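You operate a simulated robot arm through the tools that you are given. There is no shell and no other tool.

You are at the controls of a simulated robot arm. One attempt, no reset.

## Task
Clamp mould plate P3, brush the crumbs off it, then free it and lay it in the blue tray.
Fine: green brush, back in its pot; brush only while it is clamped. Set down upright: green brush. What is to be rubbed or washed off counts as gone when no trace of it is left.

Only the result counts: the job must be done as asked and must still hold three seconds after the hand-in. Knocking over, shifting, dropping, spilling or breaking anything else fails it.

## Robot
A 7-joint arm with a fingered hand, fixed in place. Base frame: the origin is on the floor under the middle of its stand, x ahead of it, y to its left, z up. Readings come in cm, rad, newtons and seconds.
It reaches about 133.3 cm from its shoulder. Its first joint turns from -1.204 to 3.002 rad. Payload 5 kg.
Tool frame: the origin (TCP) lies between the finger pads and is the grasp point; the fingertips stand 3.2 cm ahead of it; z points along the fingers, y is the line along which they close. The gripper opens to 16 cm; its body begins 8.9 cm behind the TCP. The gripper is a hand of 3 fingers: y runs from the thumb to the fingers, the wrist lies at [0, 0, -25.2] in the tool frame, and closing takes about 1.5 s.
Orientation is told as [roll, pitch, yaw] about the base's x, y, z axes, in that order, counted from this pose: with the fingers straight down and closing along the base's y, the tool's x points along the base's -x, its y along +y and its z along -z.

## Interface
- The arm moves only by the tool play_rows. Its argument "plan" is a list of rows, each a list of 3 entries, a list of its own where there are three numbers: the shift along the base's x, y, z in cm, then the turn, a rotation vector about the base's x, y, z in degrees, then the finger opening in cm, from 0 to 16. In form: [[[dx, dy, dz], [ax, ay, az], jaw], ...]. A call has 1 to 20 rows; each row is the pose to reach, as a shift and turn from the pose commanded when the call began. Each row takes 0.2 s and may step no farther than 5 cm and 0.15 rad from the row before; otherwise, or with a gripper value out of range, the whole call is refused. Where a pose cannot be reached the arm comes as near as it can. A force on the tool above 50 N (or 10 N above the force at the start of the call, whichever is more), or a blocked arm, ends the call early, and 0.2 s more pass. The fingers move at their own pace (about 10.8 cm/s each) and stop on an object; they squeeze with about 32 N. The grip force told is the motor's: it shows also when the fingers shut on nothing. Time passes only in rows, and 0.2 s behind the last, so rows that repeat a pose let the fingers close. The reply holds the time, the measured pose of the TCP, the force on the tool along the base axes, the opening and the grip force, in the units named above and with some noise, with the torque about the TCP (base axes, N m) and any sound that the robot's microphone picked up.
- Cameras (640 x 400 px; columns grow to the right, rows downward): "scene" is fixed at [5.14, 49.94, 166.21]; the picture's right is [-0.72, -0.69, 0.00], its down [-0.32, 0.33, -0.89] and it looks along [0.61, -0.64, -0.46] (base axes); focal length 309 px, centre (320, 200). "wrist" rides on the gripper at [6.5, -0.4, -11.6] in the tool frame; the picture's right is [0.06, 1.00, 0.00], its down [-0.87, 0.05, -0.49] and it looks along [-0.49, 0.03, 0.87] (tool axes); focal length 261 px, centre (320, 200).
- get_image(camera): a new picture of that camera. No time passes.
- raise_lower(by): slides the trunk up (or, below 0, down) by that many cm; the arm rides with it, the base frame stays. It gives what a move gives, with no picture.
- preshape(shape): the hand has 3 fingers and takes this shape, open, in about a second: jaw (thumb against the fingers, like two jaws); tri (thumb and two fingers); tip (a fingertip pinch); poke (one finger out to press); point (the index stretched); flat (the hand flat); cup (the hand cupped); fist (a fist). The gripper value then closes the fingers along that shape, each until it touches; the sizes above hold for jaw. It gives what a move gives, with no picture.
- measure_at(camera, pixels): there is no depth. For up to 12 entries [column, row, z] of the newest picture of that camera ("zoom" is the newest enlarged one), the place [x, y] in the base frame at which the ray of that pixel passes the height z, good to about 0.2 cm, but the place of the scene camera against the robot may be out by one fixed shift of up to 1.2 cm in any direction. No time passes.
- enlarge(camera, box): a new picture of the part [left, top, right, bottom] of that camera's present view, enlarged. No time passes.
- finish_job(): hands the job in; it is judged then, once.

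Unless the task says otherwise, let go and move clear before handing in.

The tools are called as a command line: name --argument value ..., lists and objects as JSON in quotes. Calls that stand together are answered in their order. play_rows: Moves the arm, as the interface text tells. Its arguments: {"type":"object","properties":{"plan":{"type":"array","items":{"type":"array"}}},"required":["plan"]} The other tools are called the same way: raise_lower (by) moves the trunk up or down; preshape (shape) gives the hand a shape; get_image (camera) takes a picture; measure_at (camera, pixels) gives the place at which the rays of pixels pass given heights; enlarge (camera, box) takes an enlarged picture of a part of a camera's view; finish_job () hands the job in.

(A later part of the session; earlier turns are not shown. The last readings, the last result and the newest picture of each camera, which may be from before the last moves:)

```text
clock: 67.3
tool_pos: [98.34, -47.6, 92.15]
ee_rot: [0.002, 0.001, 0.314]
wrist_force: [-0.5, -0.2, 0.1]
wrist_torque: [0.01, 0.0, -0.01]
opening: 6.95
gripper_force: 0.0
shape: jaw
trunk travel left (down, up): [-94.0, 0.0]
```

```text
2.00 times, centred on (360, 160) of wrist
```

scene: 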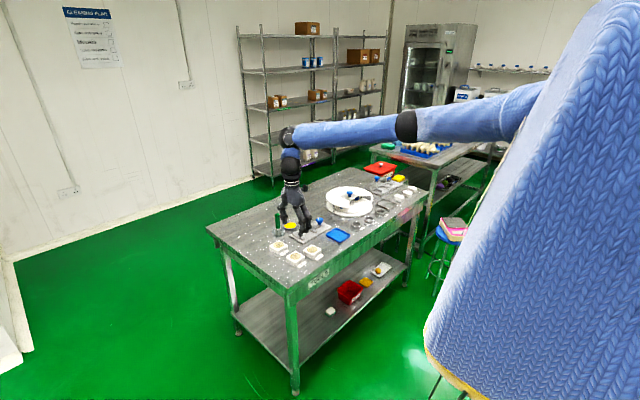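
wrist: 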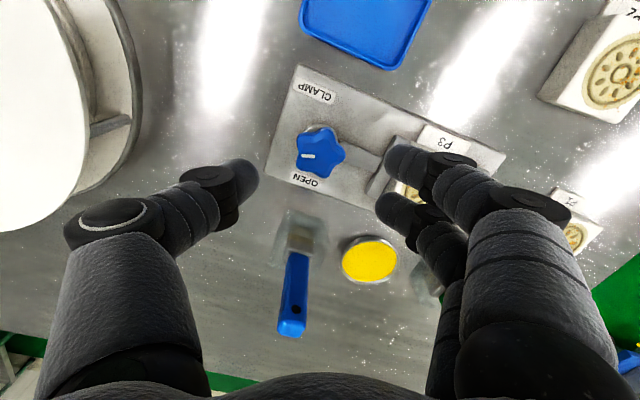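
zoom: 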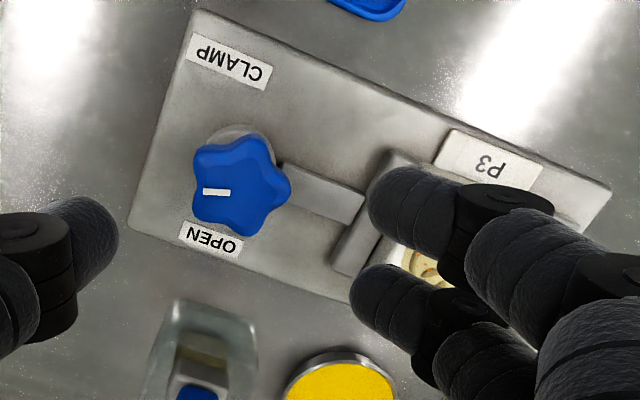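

The mark now points to the left (-y), so the knob held its 72° turn, and a valley faces the thumb again. I'll lower, grip, and turn on.

play_rows --plan '[[[0.05, 0.12, -2.8], [0, 0, 0], 7], [[0.05, 0.12, -5.6], [0, 0, 0], 7], [[0.05, 0.12, -5.6], [0, 0, 0], 5], [[0.05, 0.12, -5.6], [0, 0, 0], 4], [[0.05, 0.12, -5.6], [0, 0, 0], 3], [[0.05, 0.12, -5.6], [0, 0, 0], 2], [[0.05, 0.12, -5.6], [0, 0, 0], 2], [[0.05, 0.12, -5.6], [0, 0, 0], 2]]'

enlarge --camera "wrist" --box '[220, 110, 420, 260]'

```text
clock: 69.1
tool_pos: [98.48, -47.41, 86.49]
ee_rot: [0.001, 0.001, 0.313]
wrist_force: [1.4, -4.4, -1.1]
wrist_torque: [-0.16, -0.02, 0.02]
opening: 2.48
gripper_force: 32.2
shape: jaw
trunk travel left (down, up): [-94.0, 0.0]
```

```text
2.67 times, centred on (320, 185) of wrist
```

zoom: 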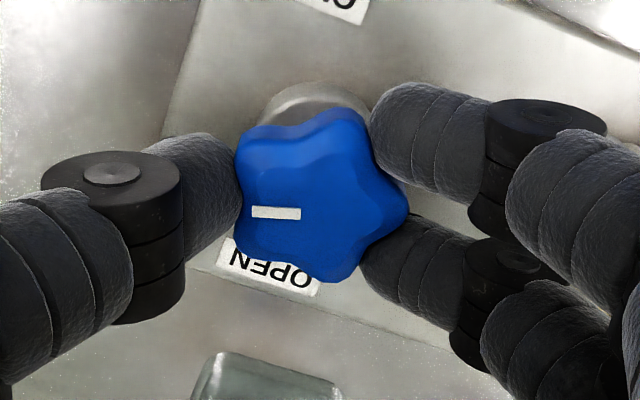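

Gripped again with 32 N. I'll turn 72° further clockwise and watch the torque.

play_rows --plan '[[[0, 0, 0], [0, 0, -8], 2], [[0, 0, 0], [0, 0, -16], 2], [[0, 0, 0], [0, 0, -24], 2], [[0, 0, 0], [0, 0, -32], 2], [[0, 0, 0], [0, 0, -40], 2], [[0, 0, 0], [0, 0, -48], 2], [[0, 0, 0], [0, 0, -56], 2], [[0, 0, 0], [0, 0, -64], 2], [[0, 0, 0], [0, 0, -72], 2], [[0, 0, 0], [0, 0, -72], 2]]'

get_image --camera "wrist"

enlarge --camera "scene" --box '[285, 205, 345, 250]'

```text
clock: 71.3
tool_pos: [98.2, -47.1, 86.47]
ee_rot: [-0.002, 0.0, -0.944]
wrist_force: [-15.6, 18.1, -2.9]
wrist_torque: [0.29, 0.28, 0.78]
opening: 2.43
gripper_force: 31.9
shape: jaw
trunk travel left (down, up): [-94.0, 0.0]
```

```text
taken
```

wrist: 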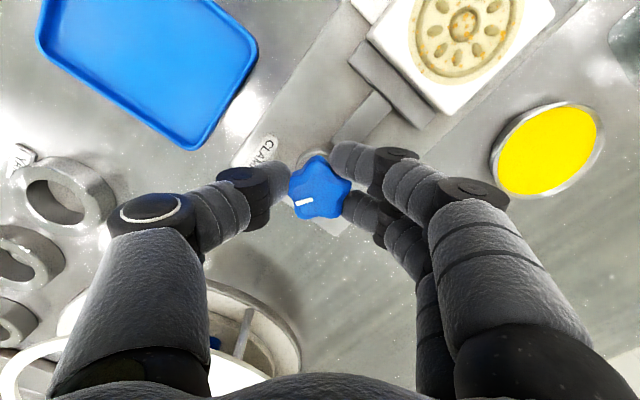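

```text
8.89 times, centred on (315, 228) of scene
```

zoom: 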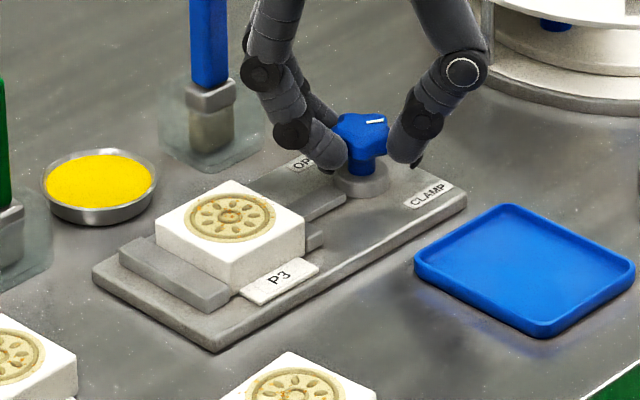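

The side force (-15.6, 18.1) and torque (0.78 N·m) rose, and the plate has been pushed against the long wall, so the jaw is now biting. I'll zoom in on the knob's mark and the jaw contact to judge the state.

enlarge --camera "wrist" --box '[230, 100, 410, 260]'

enlarge --camera "wrist" --box '[330, 0, 580, 150]'

enlarge --camera "scene" --box '[295, 212, 335, 242]'

```text
2.50 times, centred on (320, 180) of wrist
```

zoom: 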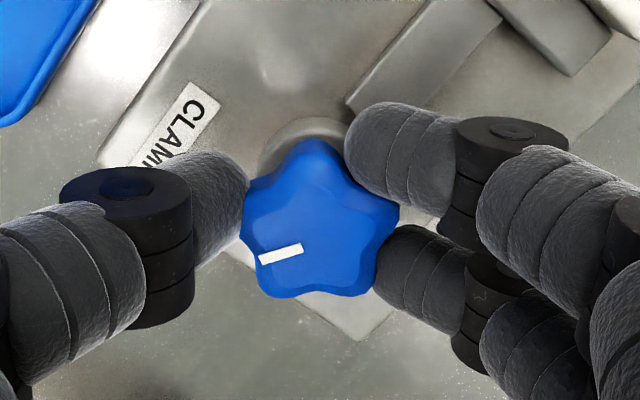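

```text
2.56 times, centred on (455, 75) of wrist
```

zoom: 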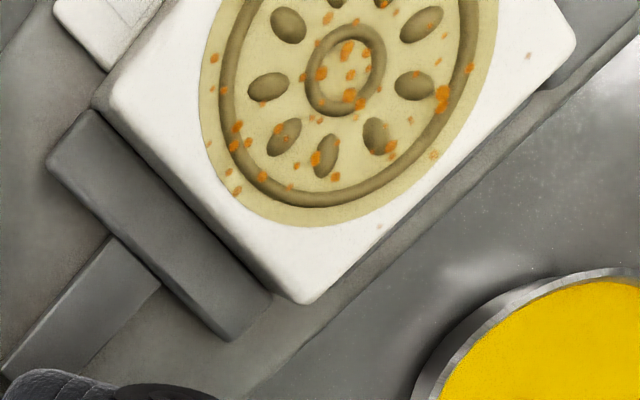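

```text
13.33 times, centred on (315, 227) of scene
```

zoom: 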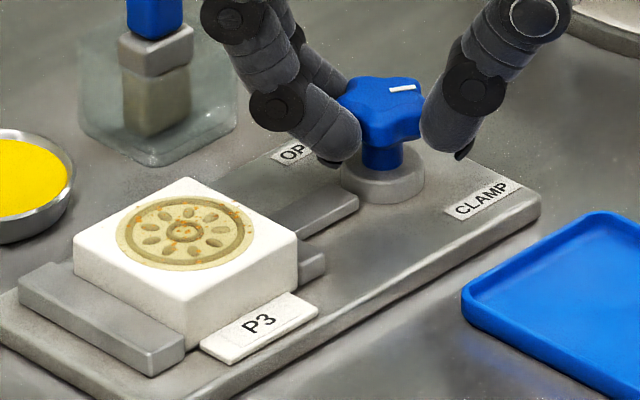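

The jaw bears on the plate and the plate on the long wall; the mark is at about 132°, roughly 20° short of CLAMP. I'll turn a bit further and see whether the knob follows.

play_rows --plan '[[[0, 0, 0], [0, 0, -6], 2], [[0, 0, 0], [0, 0, -12], 2], [[0, 0, 0], [0, 0, -18], 2], [[0, 0, 0], [0, 0, -18], 2]]'

enlarge --camera "wrist" --box '[230, 100, 410, 260]'

enlarge --camera "scene" --box '[295, 212, 335, 242]'

```text
clock: 72.2
tool_pos: [98.27, -46.69, 86.47]
ee_rot: [0.002, 0.007, -1.239]
wrist_force: [-12.2, 22.8, 3.6]
wrist_torque: [0.3, 0.1, 0.37]
opening: 2.41
gripper_force: 32.2
shape: jaw
trunk travel left (down, up): [-94.0, 0.0]
stopped in row 4: the force on the tool passed its limit at 52 N (the readings are from after the stop); the commanded pose is now the measured one
```

```text
2.50 times, centred on (320, 180) of wrist
```

zoom: 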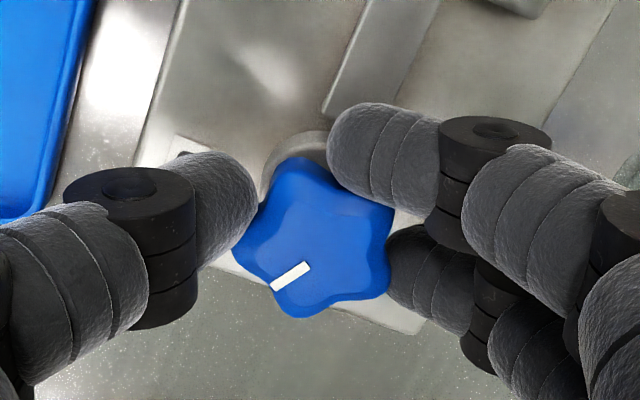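

```text
13.33 times, centred on (315, 227) of scene
```

zoom: 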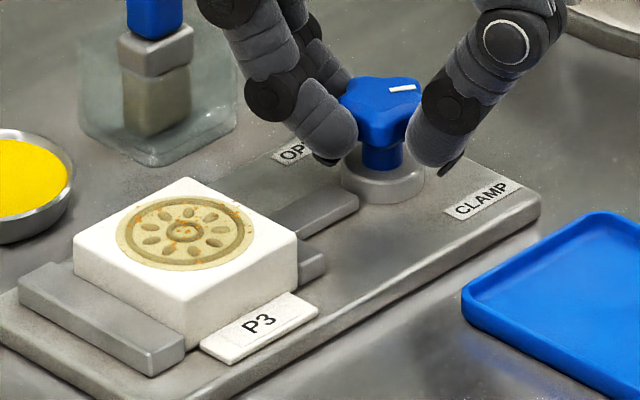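

The hand slid around the knob at 52 N while the mark stayed put in the scene view, (400,88), so the clamp is at its hard stop. I'll open only moderately because the blue brush is close, then lift straight off.

play_rows --plan '[[[0, 0, 0], [0, 0, 0], 3], [[0, 0, 0], [0, 0, 0], 4], [[0, 0, 0], [0, 0, 0], 5], [[0, 0, 0], [0, 0, 0], 5], [[0, 0, 0], [0, 0, 0], 5]]'

enlarge --camera "wrist" --box '[200, 80, 440, 290]'

enlarge --camera "scene" --box '[290, 200, 350, 245]'

```text
clock: 73.4
tool_pos: [98.29, -47.24, 86.24]
ee_rot: [0.0, 0.003, -1.243]
wrist_force: [0.5, 0.1, 0.6]
wrist_torque: [-0.02, -0.01, 0.02]
opening: 4.96
gripper_force: 0.0
shape: jaw
trunk travel left (down, up): [-94.0, 0.0]
```

```text
1.90 times, centred on (320, 185) of wrist
```

zoom: 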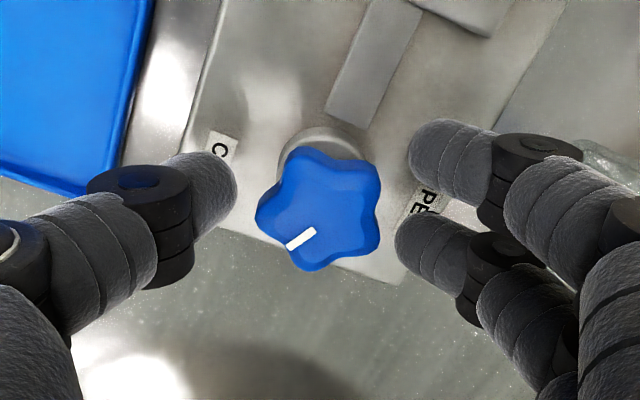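

```text
8.89 times, centred on (320, 222) of scene
```

zoom: 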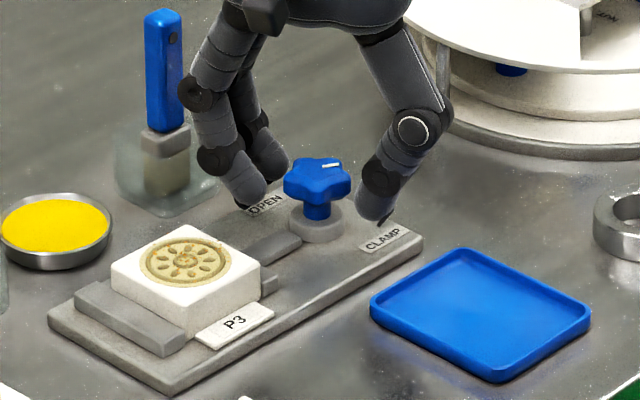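

The knob is free at about 130° with the jaw tight on the plate. I'll lift straight up, then turn the hand back to yaw 0 at height and get a picture of the clamp.

play_rows --plan '[[[0, 0, 3], [0, 0, 0], 5], [[0, 0, 6], [0, 0, 0], 5], [[0, 0, 10], [0, 0, 0], 5], [[0, 0, 14], [0, 0, 0], 6], [[0, 0, 18], [0, 0, 0], 6], [[0, 0, 19], [0, 0, 8.2], 6], [[-1, 0, 20], [0, 0, 16.4], 6], [[-2, 0, 20], [0, 0, 24.6], 6], [[-4, 0, 20], [0, 0, 32.8], 6], [[-6, 0, 20], [0, 0, 41], 6], [[-8, 0, 20], [0, 0, 49.2], 6], [[-9, 1, 20], [0, 0, 57.4], 6], [[-9, 2, 20], [0, 0, 65.6], 6], [[-9, 3, 20], [0, 0, 71.2], 6], [[-9, 3, 20], [0, 0, 71.2], 6]]'

get_image --camera "wrist"

enlarge --camera "wrist" --box '[220, 130, 420, 260]'

```text
clock: 76.6
tool_pos: [88.94, -43.61, 104.95]
ee_rot: [0.0, 0.004, 0.002]
wrist_force: [0.6, 0.1, -0.1]
wrist_torque: [0.03, -0.02, -0.01]
opening: 6.01
gripper_force: 0.1
shape: jaw
out of reach, approached as far as the arm can: row 12, 13, 14, 15
trunk travel left (down, up): [-94.0, 0.0]
```

```text
taken
```

wrist: 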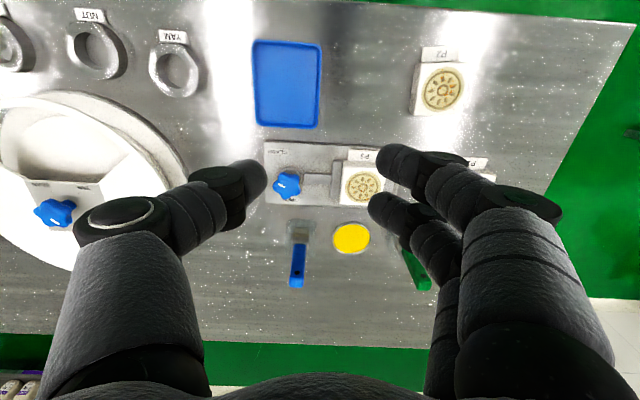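

```text
3.08 times, centred on (320, 195) of wrist
```

zoom: 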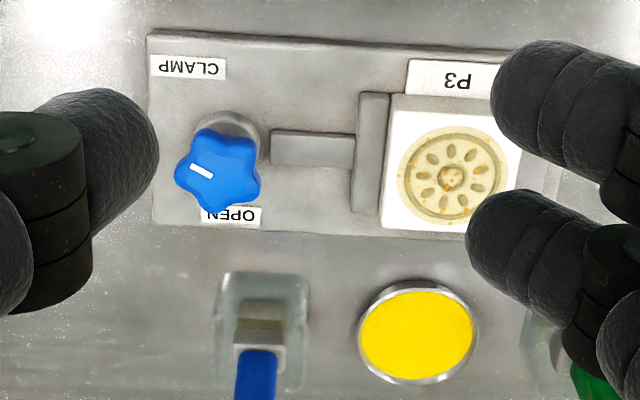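

The jaw looks tight against the plate here. I'll zoom in on the knob mark and the jaw–plate contact to confirm the knob didn't spring back.

enlarge --camera "wrist" --box '[262, 165, 312, 205]'

enlarge --camera "wrist" --box '[325, 145, 385, 215]'

enlarge --camera "scene" --box '[295, 212, 335, 242]'

```text
10.00 times, centred on (287, 185) of wrist
```

zoom: 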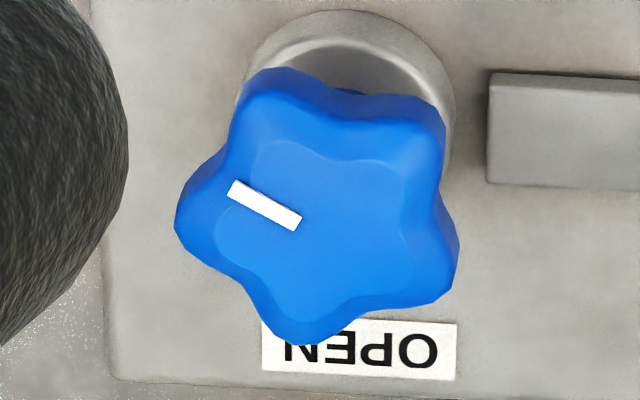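

```text
5.71 times, centred on (355, 180) of wrist
```

zoom: 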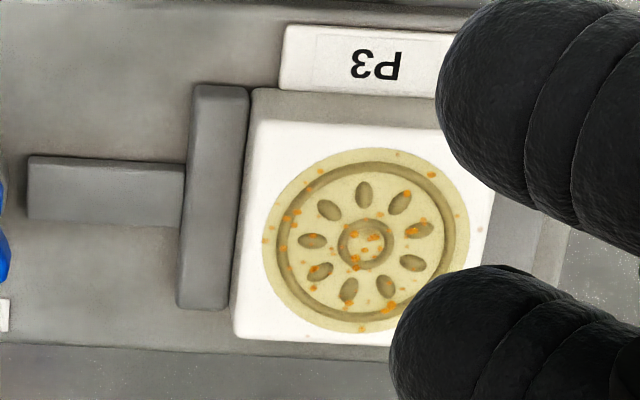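

```text
13.33 times, centred on (315, 227) of scene
```

zoom: 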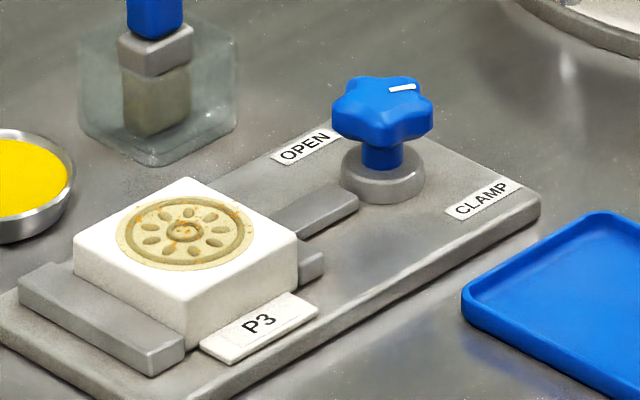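

The scene view shows the mark at (400,88), just as it was while gripped, and there is no gap between jaw and plate, so P3 is clamped. Next is the green brush. I'll lower the trunk by 14 for more reach; at this spot the fingertips end near z=88, above the tray and plates.

raise_lower --by -13

play_rows --plan '[[[0, 3, 3], [0, 0, 0], 6], [[0, 6, 6], [0, 0, 0], 6], [[0, 9, 9], [0, 0, 0], 6], [[0, 12, 11], [0, 0, 0], 6], [[0, 15, 12], [0, 0, 0], 6], [[0, 15, 12], [0, 0, 0], 6]]'

get_image --camera "scene"

```text
clock: 78.1
tool_pos: [88.99, -43.78, 91.99]
ee_rot: [0.001, 0.002, 0.001]
wrist_force: [-0.1, -0.4, 0.7]
wrist_torque: [0.03, 0.01, 0.03]
opening: 5.97
gripper_force: 0.1
shape: jaw
trunk travel left (down, up): [-81.0, 13.0]
```

```text
clock: 79.5
tool_pos: [86.96, -29.69, 88.51]
ee_rot: [0.005, 0.0, -0.003]
wrist_force: [0.7, -1.6, -0.4]
wrist_torque: [0.17, 0.03, -0.01]
opening: 6.02
gripper_force: 0.0
shape: jaw
out of reach, approached as far as the arm can: row 1, 2, 3, 4, 5, 6
trunk travel left (down, up): [-81.0, 13.0]
```

```text
taken
```

scene: 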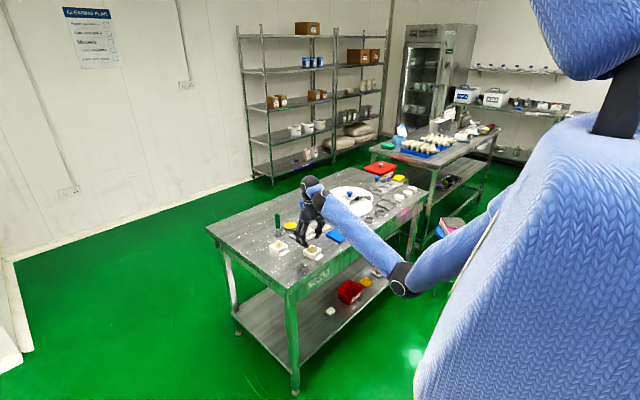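

The elbow has dropped low, to (402,280), and the hand sits at z=88.5, which explains the limit; nothing was touched. I'll raise the trunk back, since that range worked before, and extend forward from there.

raise_lower --by 13

play_rows --plan '[[[3, 0, 0], [0, 0, 0], 6], [[6, 0, 0], [0, 0, 0], 6], [[9, 0, 0], [0, 0, 0], 6], [[9, 0, 0], [0, 0, 0], 6]]'

get_image --camera "scene"

```text
clock: 81.1
tool_pos: [86.99, -29.44, 101.7]
ee_rot: [0.002, 0.003, 0.0]
wrist_force: [-0.7, -0.4, -0.5]
wrist_torque: [0.01, -0.01, 0.03]
opening: 5.99
gripper_force: 0.0
shape: jaw
trunk travel left (down, up): [-94.0, 0.0]
```

```text
clock: 82.1
tool_pos: [95.92, -29.35, 101.83]
ee_rot: [0.0, 0.003, -0.001]
wrist_force: [-0.6, 0.8, 0.3]
wrist_torque: [0.01, 0.01, -0.04]
opening: 6.02
gripper_force: 0.1
shape: jaw
trunk travel left (down, up): [-94.0, 0.0]
```

```text
taken
```

scene: 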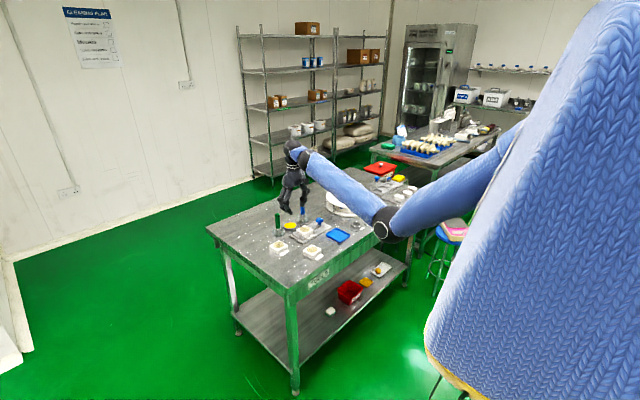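

This elbow-down posture reaches forward freely. I'll move above the green brush with a 15° forward tilt for extra reach, staying above its top.

play_rows --plan '[[[3, 0.3, 0], [0, -5, 0], 6], [[6, 0.6, 0], [0, -10, 0], 6], [[9, 0.9, 0], [0, -15, 0], 6], [[11.5, 1, 0], [0, -15, 0], 6], [[11.5, 1, 0], [0, -15, 0], 6]]'

get_image --camera "wrist"

get_image --camera "scene"

```text
clock: 83.3
tool_pos: [107.5, -28.32, 101.72]
ee_rot: [0.001, -0.261, -0.001]
wrist_force: [0.0, 0.0, -0.4]
wrist_torque: [0.0, -0.03, -0.05]
opening: 6.02
gripper_force: 0.0
shape: jaw
trunk travel left (down, up): [-94.0, 0.0]
```

```text
taken
```

wrist: 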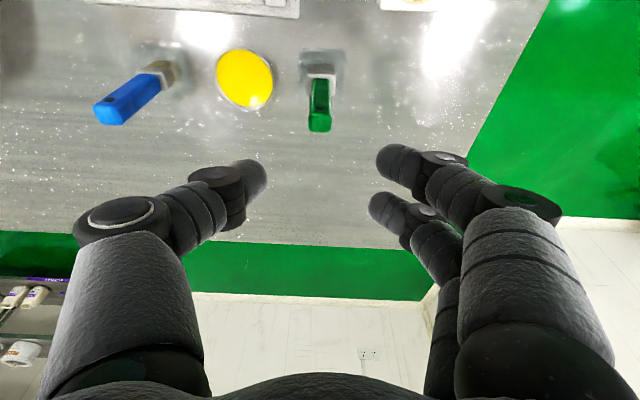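

```text
taken
```

scene: 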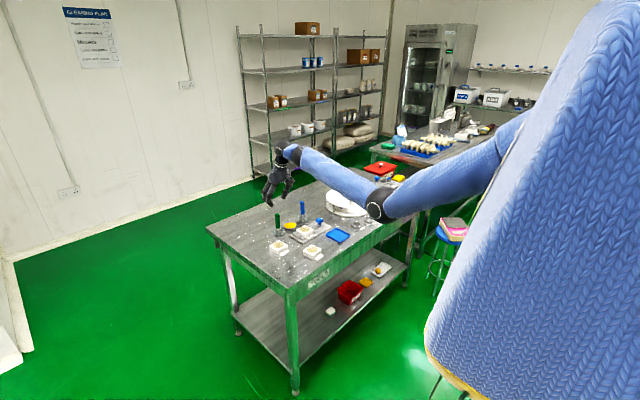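

It's reachable with margin. The handle top is at about (319,122) in the wrist view, and I'll measure the brush again from here.

enlarge --camera "wrist" --box '[270, 30, 370, 150]'

```text
3.33 times, centred on (320, 90) of wrist
```

zoom: 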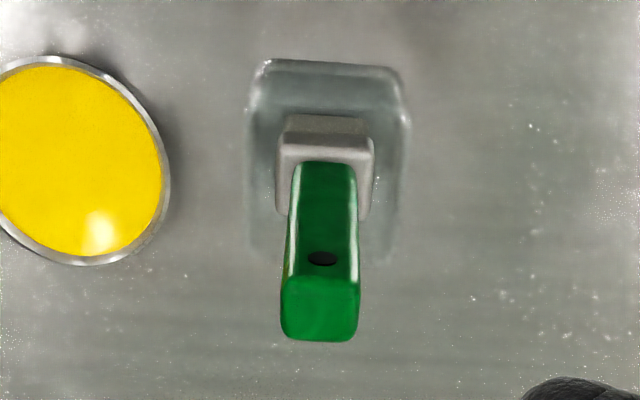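

measure_at --camera "zoom" --pixels '[[282, 280, 93], [360, 282, 93], [354, 340, 93], [282, 338, 93], [320, 310, 93], [320, 310, 92], [293, 165, 87], [355, 167, 87], [280, 150, 86.5], [372, 152, 86.5], [252, 110, 84], [405, 115, 84]]'

measure_at --camera "zoom" --pixels '[[322, 163, 86], [322, 163, 87], [322, 163, 88], [320, 281, 92], [320, 281, 93], [320, 281, 94], [262, 62, 80], [398, 70, 80], [262, 62, 84.5], [398, 70, 84.5], [322, 130, 86], [322, 116, 84]]'

```text
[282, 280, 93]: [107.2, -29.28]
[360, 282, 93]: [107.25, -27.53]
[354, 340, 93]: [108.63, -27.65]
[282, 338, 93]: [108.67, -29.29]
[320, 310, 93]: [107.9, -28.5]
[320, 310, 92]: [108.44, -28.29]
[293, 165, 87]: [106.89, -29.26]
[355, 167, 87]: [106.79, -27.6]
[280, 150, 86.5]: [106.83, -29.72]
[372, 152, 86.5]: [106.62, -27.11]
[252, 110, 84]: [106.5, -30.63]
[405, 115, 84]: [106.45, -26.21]
```

```text
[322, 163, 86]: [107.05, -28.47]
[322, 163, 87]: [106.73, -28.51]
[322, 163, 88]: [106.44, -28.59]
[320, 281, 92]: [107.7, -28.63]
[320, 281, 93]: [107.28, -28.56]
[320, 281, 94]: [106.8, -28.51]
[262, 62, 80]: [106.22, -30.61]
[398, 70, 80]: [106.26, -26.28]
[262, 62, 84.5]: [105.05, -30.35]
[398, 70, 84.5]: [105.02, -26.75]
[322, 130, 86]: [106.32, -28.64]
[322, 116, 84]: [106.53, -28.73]
```

The handle centre is (107.6, -28.45), about 1.4×1.7 cm. I'll descend with the handle between thumb and fingers to TCP z≈90.2, looking once on the way.

play_rows --plan '[[[0.05, -0.12, -3.5], [0, 0, 0], 6], [[0.05, -0.12, -7], [0, 0, 0], 6], [[0.05, -0.12, -7], [0, 0, 0], 6]]'

get_image --camera "wrist"

enlarge --camera "scene" --box '[250, 190, 330, 250]'

```text
clock: 84.1
tool_pos: [107.52, -28.3, 94.73]
ee_rot: [0.001, -0.261, -0.001]
wrist_force: [-1.1, 0.0, 1.0]
wrist_torque: [-0.01, -0.05, -0.01]
opening: 6.02
gripper_force: 0.0
shape: jaw
trunk travel left (down, up): [-94.0, 0.0]
```

```text
taken
```

wrist: 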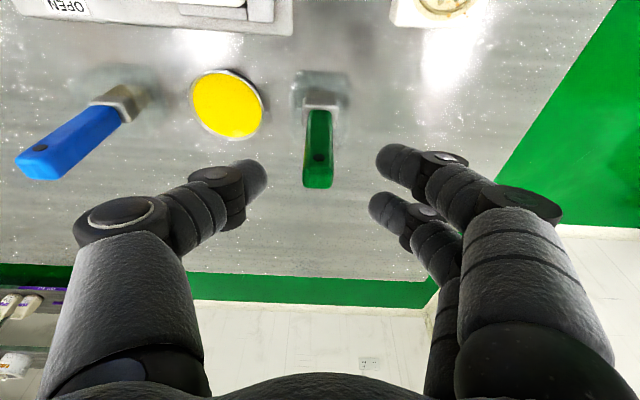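

```text
6.67 times, centred on (290, 220) of scene
```

zoom: 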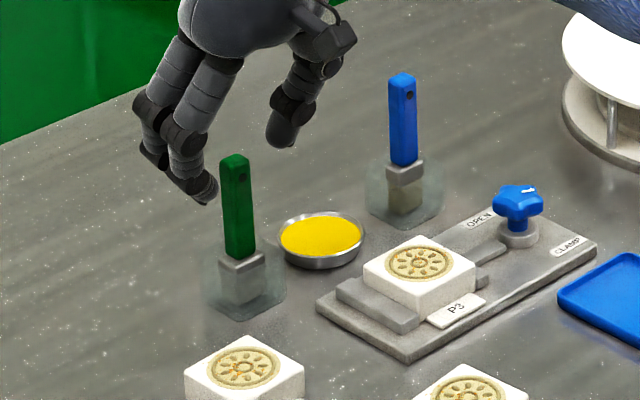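

The handle top (317,182) is centred between the fingertips (255 and 385). I'll go down the last 4.5 cm and close.

play_rows --plan '[[[0.1, -0.1, -2.3], [0, 0, 0], 6], [[0.1, -0.1, -4.5], [0, 0, 0], 6], [[0.1, -0.1, -4.5], [0, 0, 0], 6]]'

get_image --camera "wrist"

enlarge --camera "scene" --box '[250, 190, 330, 250]'

```text
clock: 84.9
tool_pos: [107.66, -28.45, 90.4]
ee_rot: [0.001, -0.26, 0.0]
wrist_force: [-0.2, 0.1, -0.3]
wrist_torque: [0.0, -0.04, -0.01]
opening: 5.97
gripper_force: 0.0
shape: jaw
trunk travel left (down, up): [-94.0, 0.0]
```

```text
taken
```

wrist: 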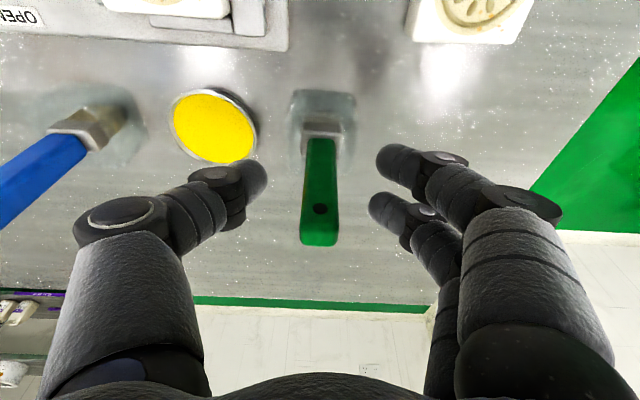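

```text
6.67 times, centred on (290, 220) of scene
```

zoom: 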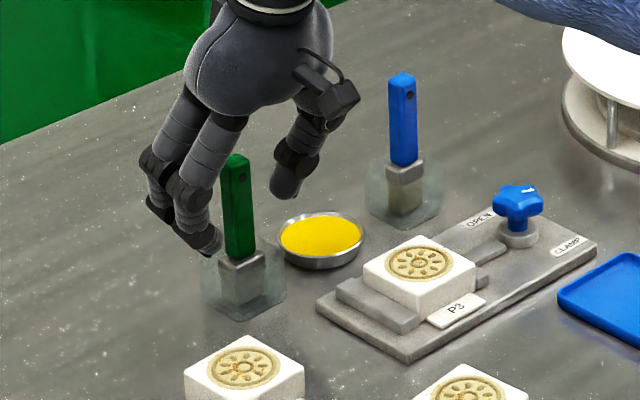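

The handle runs through the image centre (320,200), right between thumb and fingers. I'll close on it gently.

play_rows --plan '[[[0, 0, 0], [0, 0, 0], 4], [[0, 0, 0], [0, 0, 0], 3], [[0, 0, 0], [0, 0, 0], 2], [[0, 0, 0], [0, 0, 0], 1], [[0, 0, 0], [0, 0, 0], 0.5], [[0, 0, 0], [0, 0, 0], 0.5], [[0, 0, 0], [0, 0, 0], 0.5]]'

get_image --camera "wrist"

enlarge --camera "scene" --box '[250, 190, 330, 250]'

```text
clock: 86.5
tool_pos: [107.6, -28.52, 90.35]
ee_rot: [0.0, -0.263, 0.0]
wrist_force: [-0.8, 0.0, 0.7]
wrist_torque: [-0.03, -0.04, 0.01]
opening: 0.61
gripper_force: 0.0
shape: jaw
trunk travel left (down, up): [-94.0, 0.0]
```

```text
taken
```

wrist: 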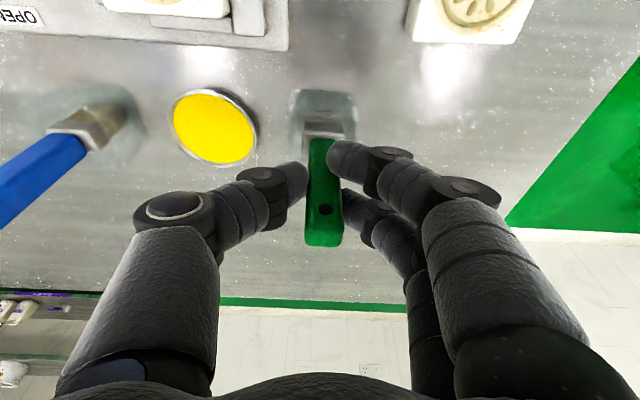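

```text
6.67 times, centred on (290, 220) of scene
```

zoom: 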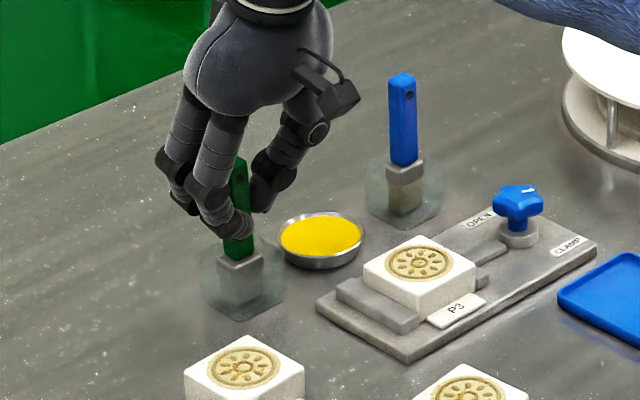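

The fingers touch the handle (opening 0.61) but don't squeeze yet, so I'll command full closing.

play_rows --plan '[[[0, 0, 0], [0, 0, 0], 0], [[0, 0, 0], [0, 0, 0], 0], [[0, 0, 0], [0, 0, 0], 0], [[0, 0, 0], [0, 0, 0], 0]]'

enlarge --camera "wrist" --box '[230, 80, 410, 260]'

```text
clock: 87.5
tool_pos: [107.61, -28.46, 90.21]
ee_rot: [-0.001, -0.259, -0.001]
wrist_force: [0.4, 0.2, -0.2]
wrist_torque: [-0.01, -0.01, 0.01]
opening: 0.06
gripper_force: 31.6
shape: jaw
trunk travel left (down, up): [-94.0, 0.0]
```

```text
2.22 times, centred on (320, 170) of wrist
```

zoom: 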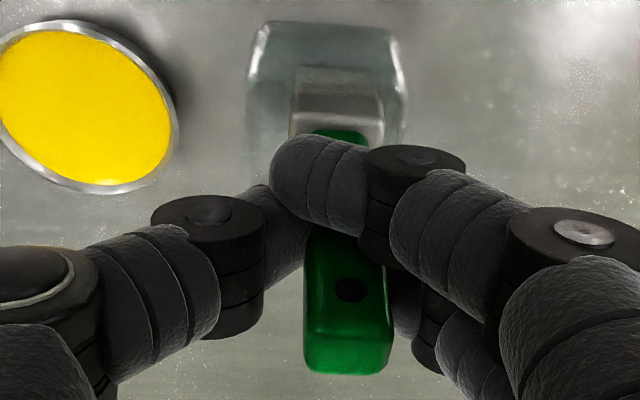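

The near finger has passed in front of the handle (opening 0.06), so this isn't a proper grip. I'll check the brush from the scene before doing anything else.

enlarge --camera "scene" --box '[260, 200, 310, 245]'

get_image --camera "wrist"

```text
8.89 times, centred on (285, 222) of scene
```

zoom: 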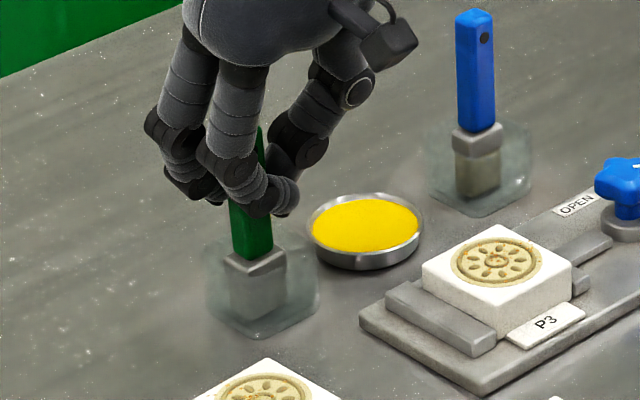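

```text
taken
```

wrist: 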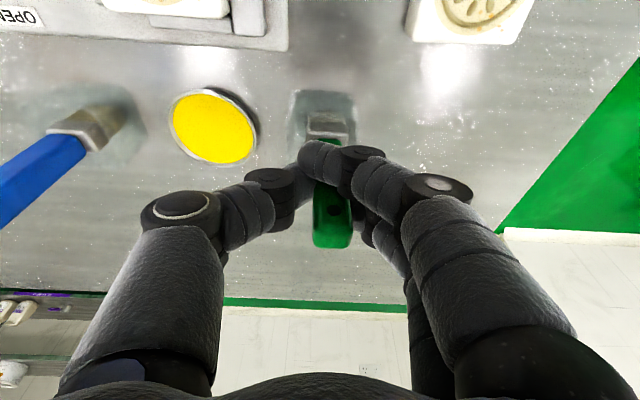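

The brush still stands upright, but the two fingers straddle the thin handle. I'll reopen slowly, lift clear, and try a hand shape better suited to a thin handle.

play_rows --plan '[[[0, 0, 0], [0, 0, 0], 1], [[0, 0, 0], [0, 0, 0], 2], [[0, 0, 0], [0, 0, 0], 3], [[0, 0, 0], [0, 0, 0], 4], [[0, 0, 0], [0, 0, 0], 6], [[0, 0, 0], [0, 0, 0], 6], [[0, 0, 0], [0, 0, 0], 6]]'

get_image --camera "wrist"

enlarge --camera "scene" --box '[260, 200, 310, 245]'

```text
clock: 89.1
tool_pos: [107.63, -28.36, 90.15]
ee_rot: [0.0, -0.258, 0.0]
wrist_force: [-0.2, -0.3, -0.1]
wrist_torque: [0.01, 0.03, 0.0]
opening: 5.96
gripper_force: 0.0
shape: jaw
trunk travel left (down, up): [-94.0, 0.0]
```

```text
taken
```

wrist: 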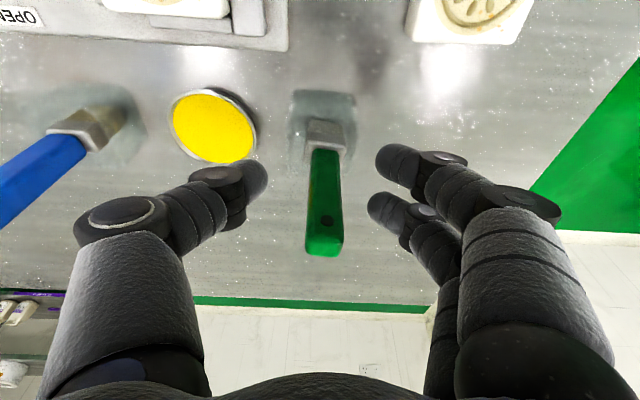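

```text
8.89 times, centred on (285, 222) of scene
```

zoom: 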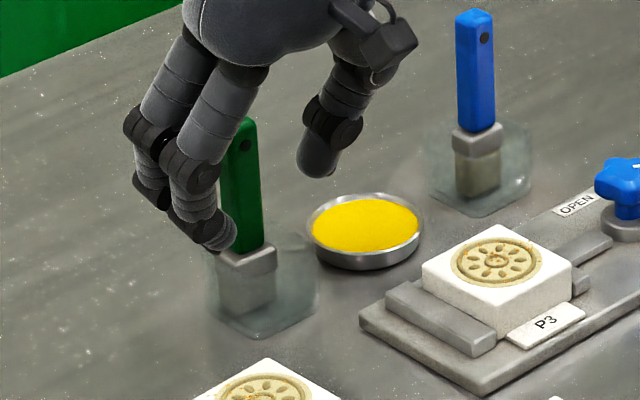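

The brush is free and stands only slightly shifted inside its pot. I'll lift clear and try the 'tri' shape to see its geometry.

play_rows --plan '[[[0, 0, 4], [0, 0, 0], 6], [[0, 0, 8], [0, 0, 0], 6], [[0, 0, 12], [0, 0, 0], 6], [[0, 0, 12], [0, 0, 0], 6]]'

preshape --shape "tri"

get_image --camera "wrist"

```text
clock: 90.1
tool_pos: [107.67, -28.45, 102.24]
ee_rot: [0.001, -0.258, 0.0]
wrist_force: [-0.6, -0.2, 0.3]
wrist_torque: [0.05, -0.01, 0.01]
opening: 5.96
gripper_force: 0.0
shape: jaw
trunk travel left (down, up): [-94.0, 0.0]
```

```text
clock: 91.0
tool_pos: [107.67, -28.41, 102.31]
ee_rot: [0.0, -0.259, 0.001]
wrist_force: [0.0, 0.3, -0.9]
wrist_torque: [-0.01, -0.03, -0.03]
opening: 15.99
gripper_force: 0.1
shape: tri
trunk travel left (down, up): [-94.0, 0.0]
```

```text
taken
```

wrist: 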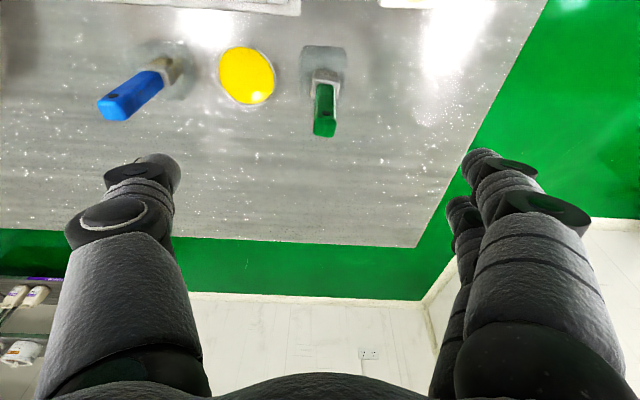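

In 'tri' the open hand looks similar. I'll close it in the air here to see how the fingertips converge.

play_rows --plan '[[[0, 0, 0], [0, 0, 0], 12], [[0, 0, 0], [0, 0, 0], 8], [[0, 0, 0], [0, 0, 0], 5], [[0, 0, 0], [0, 0, 0], 3], [[0, 0, 0], [0, 0, 0], 2], [[0, 0, 0], [0, 0, 0], 2], [[0, 0, 0], [0, 0, 0], 2]]'

get_image --camera "wrist"

play_rows --plan '[[[0, 0, 0], [0, 0, 0], 1], [[0, 0, 0], [0, 0, 0], 0], [[0, 0, 0], [0, 0, 0], 0], [[0, 0, 0], [0, 0, 0], 0]]'

enlarge --camera "wrist" --box '[200, 120, 440, 300]'

```text
clock: 92.6
tool_pos: [107.63, -28.56, 102.3]
ee_rot: [0.0, -0.257, 0.001]
wrist_force: [0.2, -0.3, -0.7]
wrist_torque: [-0.01, -0.03, 0.03]
opening: 2.05
gripper_force: 0.0
shape: tri
trunk travel left (down, up): [-94.0, 0.0]
```

```text
taken
```

wrist: 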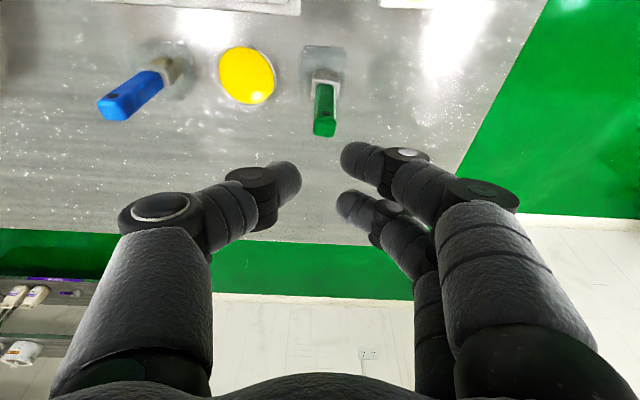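

```text
clock: 93.6
tool_pos: [107.71, -28.42, 102.29]
ee_rot: [0.0, -0.258, 0.0]
wrist_force: [0.0, 0.6, -0.2]
wrist_torque: [-0.02, -0.04, -0.03]
opening: 0.0
gripper_force: 32.5
shape: tri
trunk travel left (down, up): [-94.0, 0.0]
```

```text
2.22 times, centred on (320, 210) of wrist
```

zoom: 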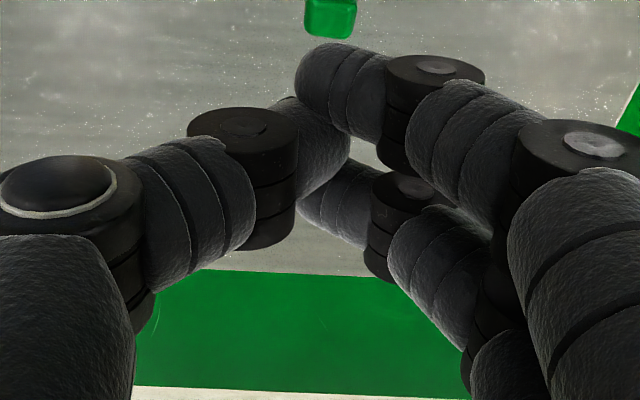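

'tri' closes like 'jaw', with the thumb going between the two fingers. I'll test the 'tip' pinch in the air.

preshape --shape "tip"

get_image --camera "wrist"

play_rows --plan '[[[0, 0, 0], [0, 0, 0], 12], [[0, 0, 0], [0, 0, 0], 8], [[0, 0, 0], [0, 0, 0], 5], [[0, 0, 0], [0, 0, 0], 3], [[0, 0, 0], [0, 0, 0], 3], [[0, 0, 0], [0, 0, 0], 3]]'

get_image --camera "wrist"

play_rows --plan '[[[0, 0, 0], [0, 0, 0], 1], [[0, 0, 0], [0, 0, 0], 0], [[0, 0, 0], [0, 0, 0], 0], [[0, 0, 0], [0, 0, 0], 0]]'

get_image --camera "wrist"

```text
clock: 94.5
tool_pos: [107.55, -28.42, 102.34]
ee_rot: [0.0, -0.259, -0.001]
wrist_force: [0.5, -0.5, 0.5]
wrist_torque: [-0.01, 0.01, 0.0]
opening: 15.98
gripper_force: 0.0
shape: tip
trunk travel left (down, up): [-94.0, 0.0]
```

```text
taken
```

wrist: 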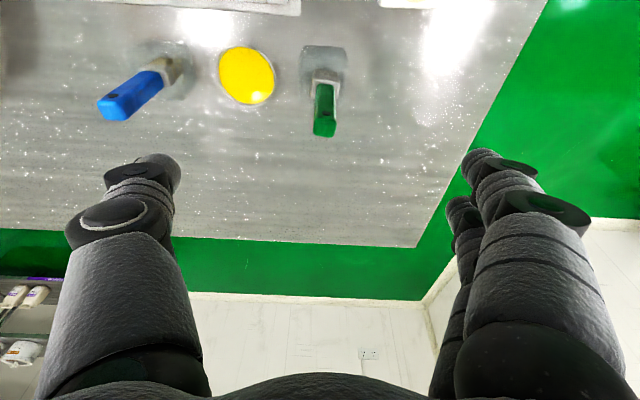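

```text
clock: 95.9
tool_pos: [107.63, -28.34, 102.2]
ee_rot: [0.0, -0.258, 0.0]
wrist_force: [-0.7, -0.4, 0.0]
wrist_torque: [-0.01, 0.03, -0.03]
opening: 3.03
gripper_force: 0.0
shape: tip
trunk travel left (down, up): [-94.0, 0.0]
```

```text
taken
```

wrist: 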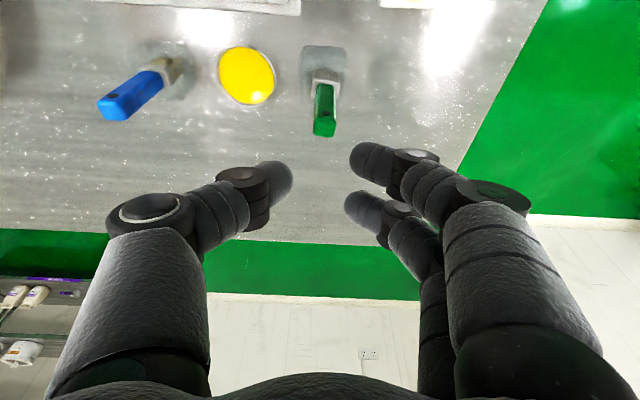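

```text
clock: 96.9
tool_pos: [107.64, -28.55, 102.19]
ee_rot: [0.0, -0.259, -0.001]
wrist_force: [0.0, -0.3, 0.2]
wrist_torque: [-0.03, 0.03, 0.0]
opening: 0.0
gripper_force: 31.4
shape: tip
trunk travel left (down, up): [-94.0, 0.0]
```

```text
taken
```

wrist: 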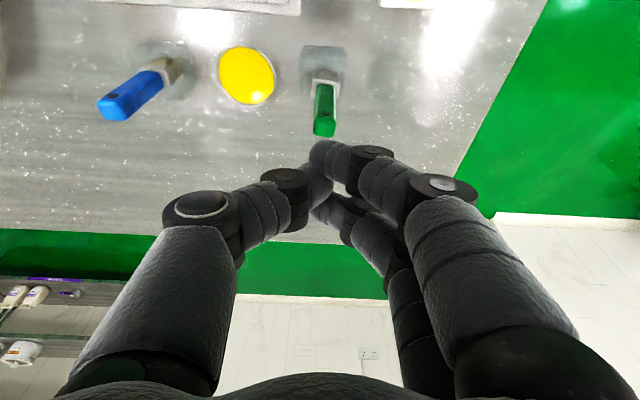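

All three shapes close the same way: the thumb goes between two fingers spaced about 2.9 cm. The tilt made that groove miss the handle, so I'll go back to 'jaw' with the hand upright, so the handle sits centrally in the groove. First I untilt here at height.

preshape --shape "jaw"

play_rows --plan '[[[0, 0, 0], [0, 5, 0], 6], [[0, 0, 0], [0, 10, 0], 6], [[0, 0, 0], [0, 14.8, 0], 6], [[0, 0, 0], [0, 14.8, 0], 6], [[0, 0, 0], [0, 14.8, 0], 6]]'

enlarge --camera "wrist" --box '[250, 60, 390, 170]'

get_image --camera "scene"

```text
clock: 97.8
tool_pos: [107.63, -28.47, 102.36]
ee_rot: [0.0, -0.258, 0.001]
wrist_force: [-0.7, -0.3, 0.1]
wrist_torque: [-0.01, 0.03, 0.0]
opening: 15.98
gripper_force: 0.0
shape: jaw
trunk travel left (down, up): [-94.0, 0.0]
```

```text
clock: 99.0
tool_pos: [107.81, -28.6, 102.19]
ee_rot: [0.002, 0.0, 0.0]
wrist_force: [-0.5, 0.4, -0.5]
wrist_torque: [0.0, -0.01, -0.01]
opening: 6.08
gripper_force: 0.1
shape: jaw
trunk travel left (down, up): [-94.0, 0.0]
```

```text
3.64 times, centred on (320, 115) of wrist
```

zoom: 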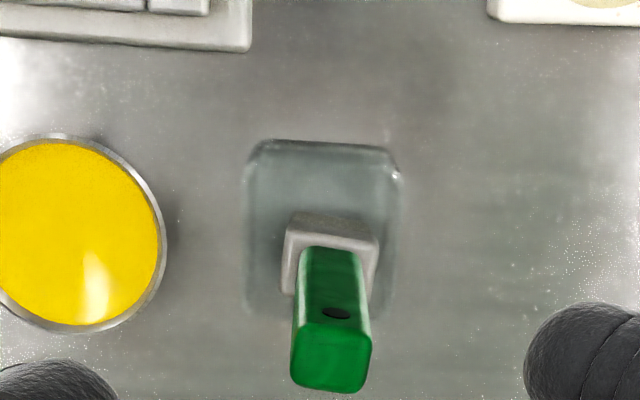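

```text
taken
```

scene: 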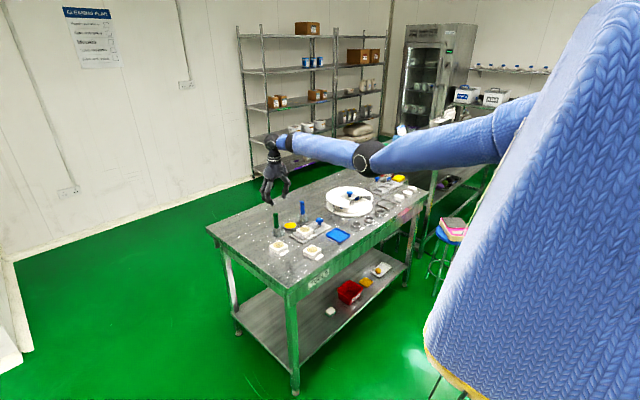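

It's upright and reachable. The brush has shifted within its pot, so I'll measure the handle again.

measure_at --camera "zoom" --pixels '[[292, 326, 93.5], [371, 334, 93.5], [366, 392, 93.5], [291, 382, 93.5], [300, 249, 87], [358, 254, 87], [285, 232, 86.5], [378, 240, 86.5], [330, 358, 93.5], [330, 330, 93.5], [329, 250, 87], [330, 214, 85]]'

measure_at --camera "zoom" --pixels '[[245, 150, 84.5], [398, 155, 84.5], [262, 140, 84.5], [390, 148, 84.5], [245, 150, 80], [398, 160, 80], [250, 310, 80], [395, 310, 80]]'

```text
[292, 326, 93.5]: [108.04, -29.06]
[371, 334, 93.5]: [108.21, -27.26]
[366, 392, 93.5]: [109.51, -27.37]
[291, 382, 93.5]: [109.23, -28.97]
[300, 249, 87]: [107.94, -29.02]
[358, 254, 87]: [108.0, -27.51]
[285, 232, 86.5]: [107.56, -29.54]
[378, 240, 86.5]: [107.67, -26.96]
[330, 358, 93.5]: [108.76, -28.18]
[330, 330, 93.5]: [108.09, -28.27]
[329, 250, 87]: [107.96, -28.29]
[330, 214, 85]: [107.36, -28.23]
```

```text
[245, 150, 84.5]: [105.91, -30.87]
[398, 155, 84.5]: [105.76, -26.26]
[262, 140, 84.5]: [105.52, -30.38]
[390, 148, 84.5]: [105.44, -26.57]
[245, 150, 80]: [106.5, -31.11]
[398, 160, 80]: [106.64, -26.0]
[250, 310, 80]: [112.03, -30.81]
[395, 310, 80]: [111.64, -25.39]
```

The handle is now centred at (108.7, -28.2), having moved about 1 cm in the pot. I'll line the hand up so the handle is exactly between the two fingers in x, and descend to z≈90.3.

play_rows --plan '[[[0.9, 0.4, -2], [0, 0, 0], 6], [[0.9, 0.4, -6], [0, 0, 0], 6], [[0.9, 0.4, -9], [0, 0, 0], 6], [[0.9, 0.4, -11.9], [0, 0, 0], 6], [[0.9, 0.4, -11.9], [0, 0, 0], 6]]'

get_image --camera "wrist"

enlarge --camera "scene" --box '[260, 200, 310, 245]'

```text
clock: 100.2
tool_pos: [107.84, -28.22, 90.54]
ee_rot: [0.0, 0.0, 0.0]
wrist_force: [-0.3, -0.2, 0.3]
wrist_torque: [0.0, 0.03, 0.01]
opening: 5.98
gripper_force: 0.0
shape: jaw
out of reach, approached as far as the arm can: row 4, 5
trunk travel left (down, up): [-94.0, 0.0]
```

```text
taken
```

wrist: 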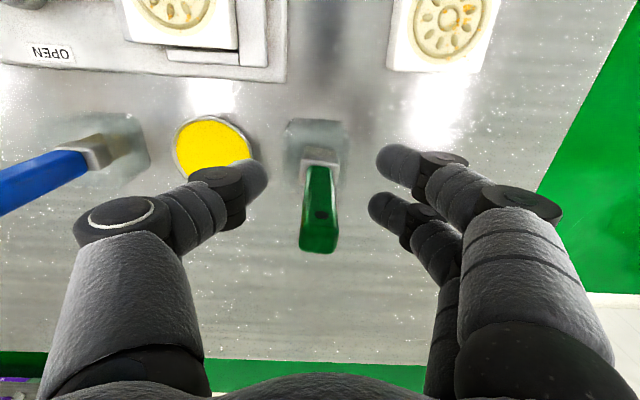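

```text
8.89 times, centred on (285, 222) of scene
```

zoom: 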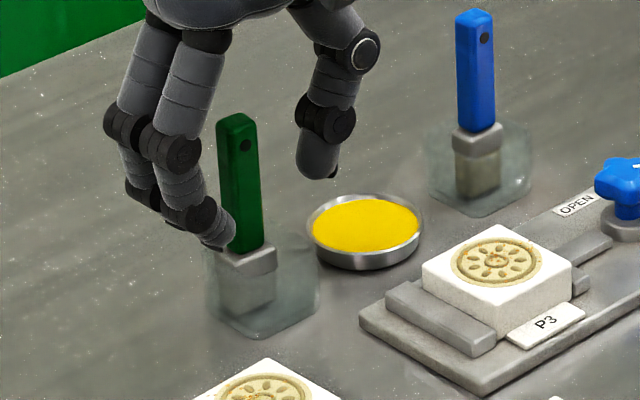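

At this height the arm is at full stretch (107.84 against 108.7). I'll go up 10 cm, align in x, and lower the trunk by 10 instead, which shortens the reach needed.

play_rows --plan '[[[0, 0, 4], [0, 0, 0], 6], [[0.4, 0, 8], [0, 0, 0], 6], [[0.86, 0, 11], [0, 0, 0], 6], [[0.86, 0, 11], [0, 0, 0], 6]]'

raise_lower --by -5

enlarge --camera "wrist" --box '[250, 60, 390, 200]'

```text
clock: 101.2
tool_pos: [108.78, -28.25, 101.65]
ee_rot: [-0.001, 0.001, -0.001]
wrist_force: [-0.8, -0.2, 0.2]
wrist_torque: [0.0, 0.01, -0.02]
opening: 5.99
gripper_force: 0.1
shape: jaw
trunk travel left (down, up): [-94.0, 0.0]
```

```text
clock: 102.1
tool_pos: [108.78, -28.16, 96.67]
ee_rot: [0.0, -0.002, -0.001]
wrist_force: [0.6, -0.5, 0.8]
wrist_torque: [0.04, -0.03, -0.02]
opening: 6.0
gripper_force: 0.1
shape: jaw
trunk travel left (down, up): [-89.0, 5.0]
```

```text
2.86 times, centred on (320, 130) of wrist
```

zoom: 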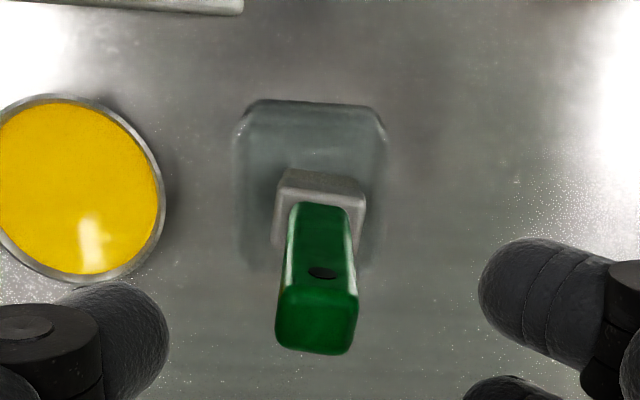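

measure_at --camera "zoom" --pixels '[[279, 288, 93.5], [357, 294, 93.5], [350, 355, 93.5], [277, 347, 93.5], [291, 205, 87], [350, 210, 87], [317, 322, 93.5], [273, 195, 86.5], [365, 200, 86.5]]'

```text
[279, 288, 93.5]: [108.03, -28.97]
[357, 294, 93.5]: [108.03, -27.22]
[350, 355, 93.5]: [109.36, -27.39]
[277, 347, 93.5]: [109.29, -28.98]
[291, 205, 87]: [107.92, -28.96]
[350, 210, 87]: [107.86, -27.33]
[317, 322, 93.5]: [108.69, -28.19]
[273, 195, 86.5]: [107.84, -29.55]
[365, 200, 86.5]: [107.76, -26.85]
```

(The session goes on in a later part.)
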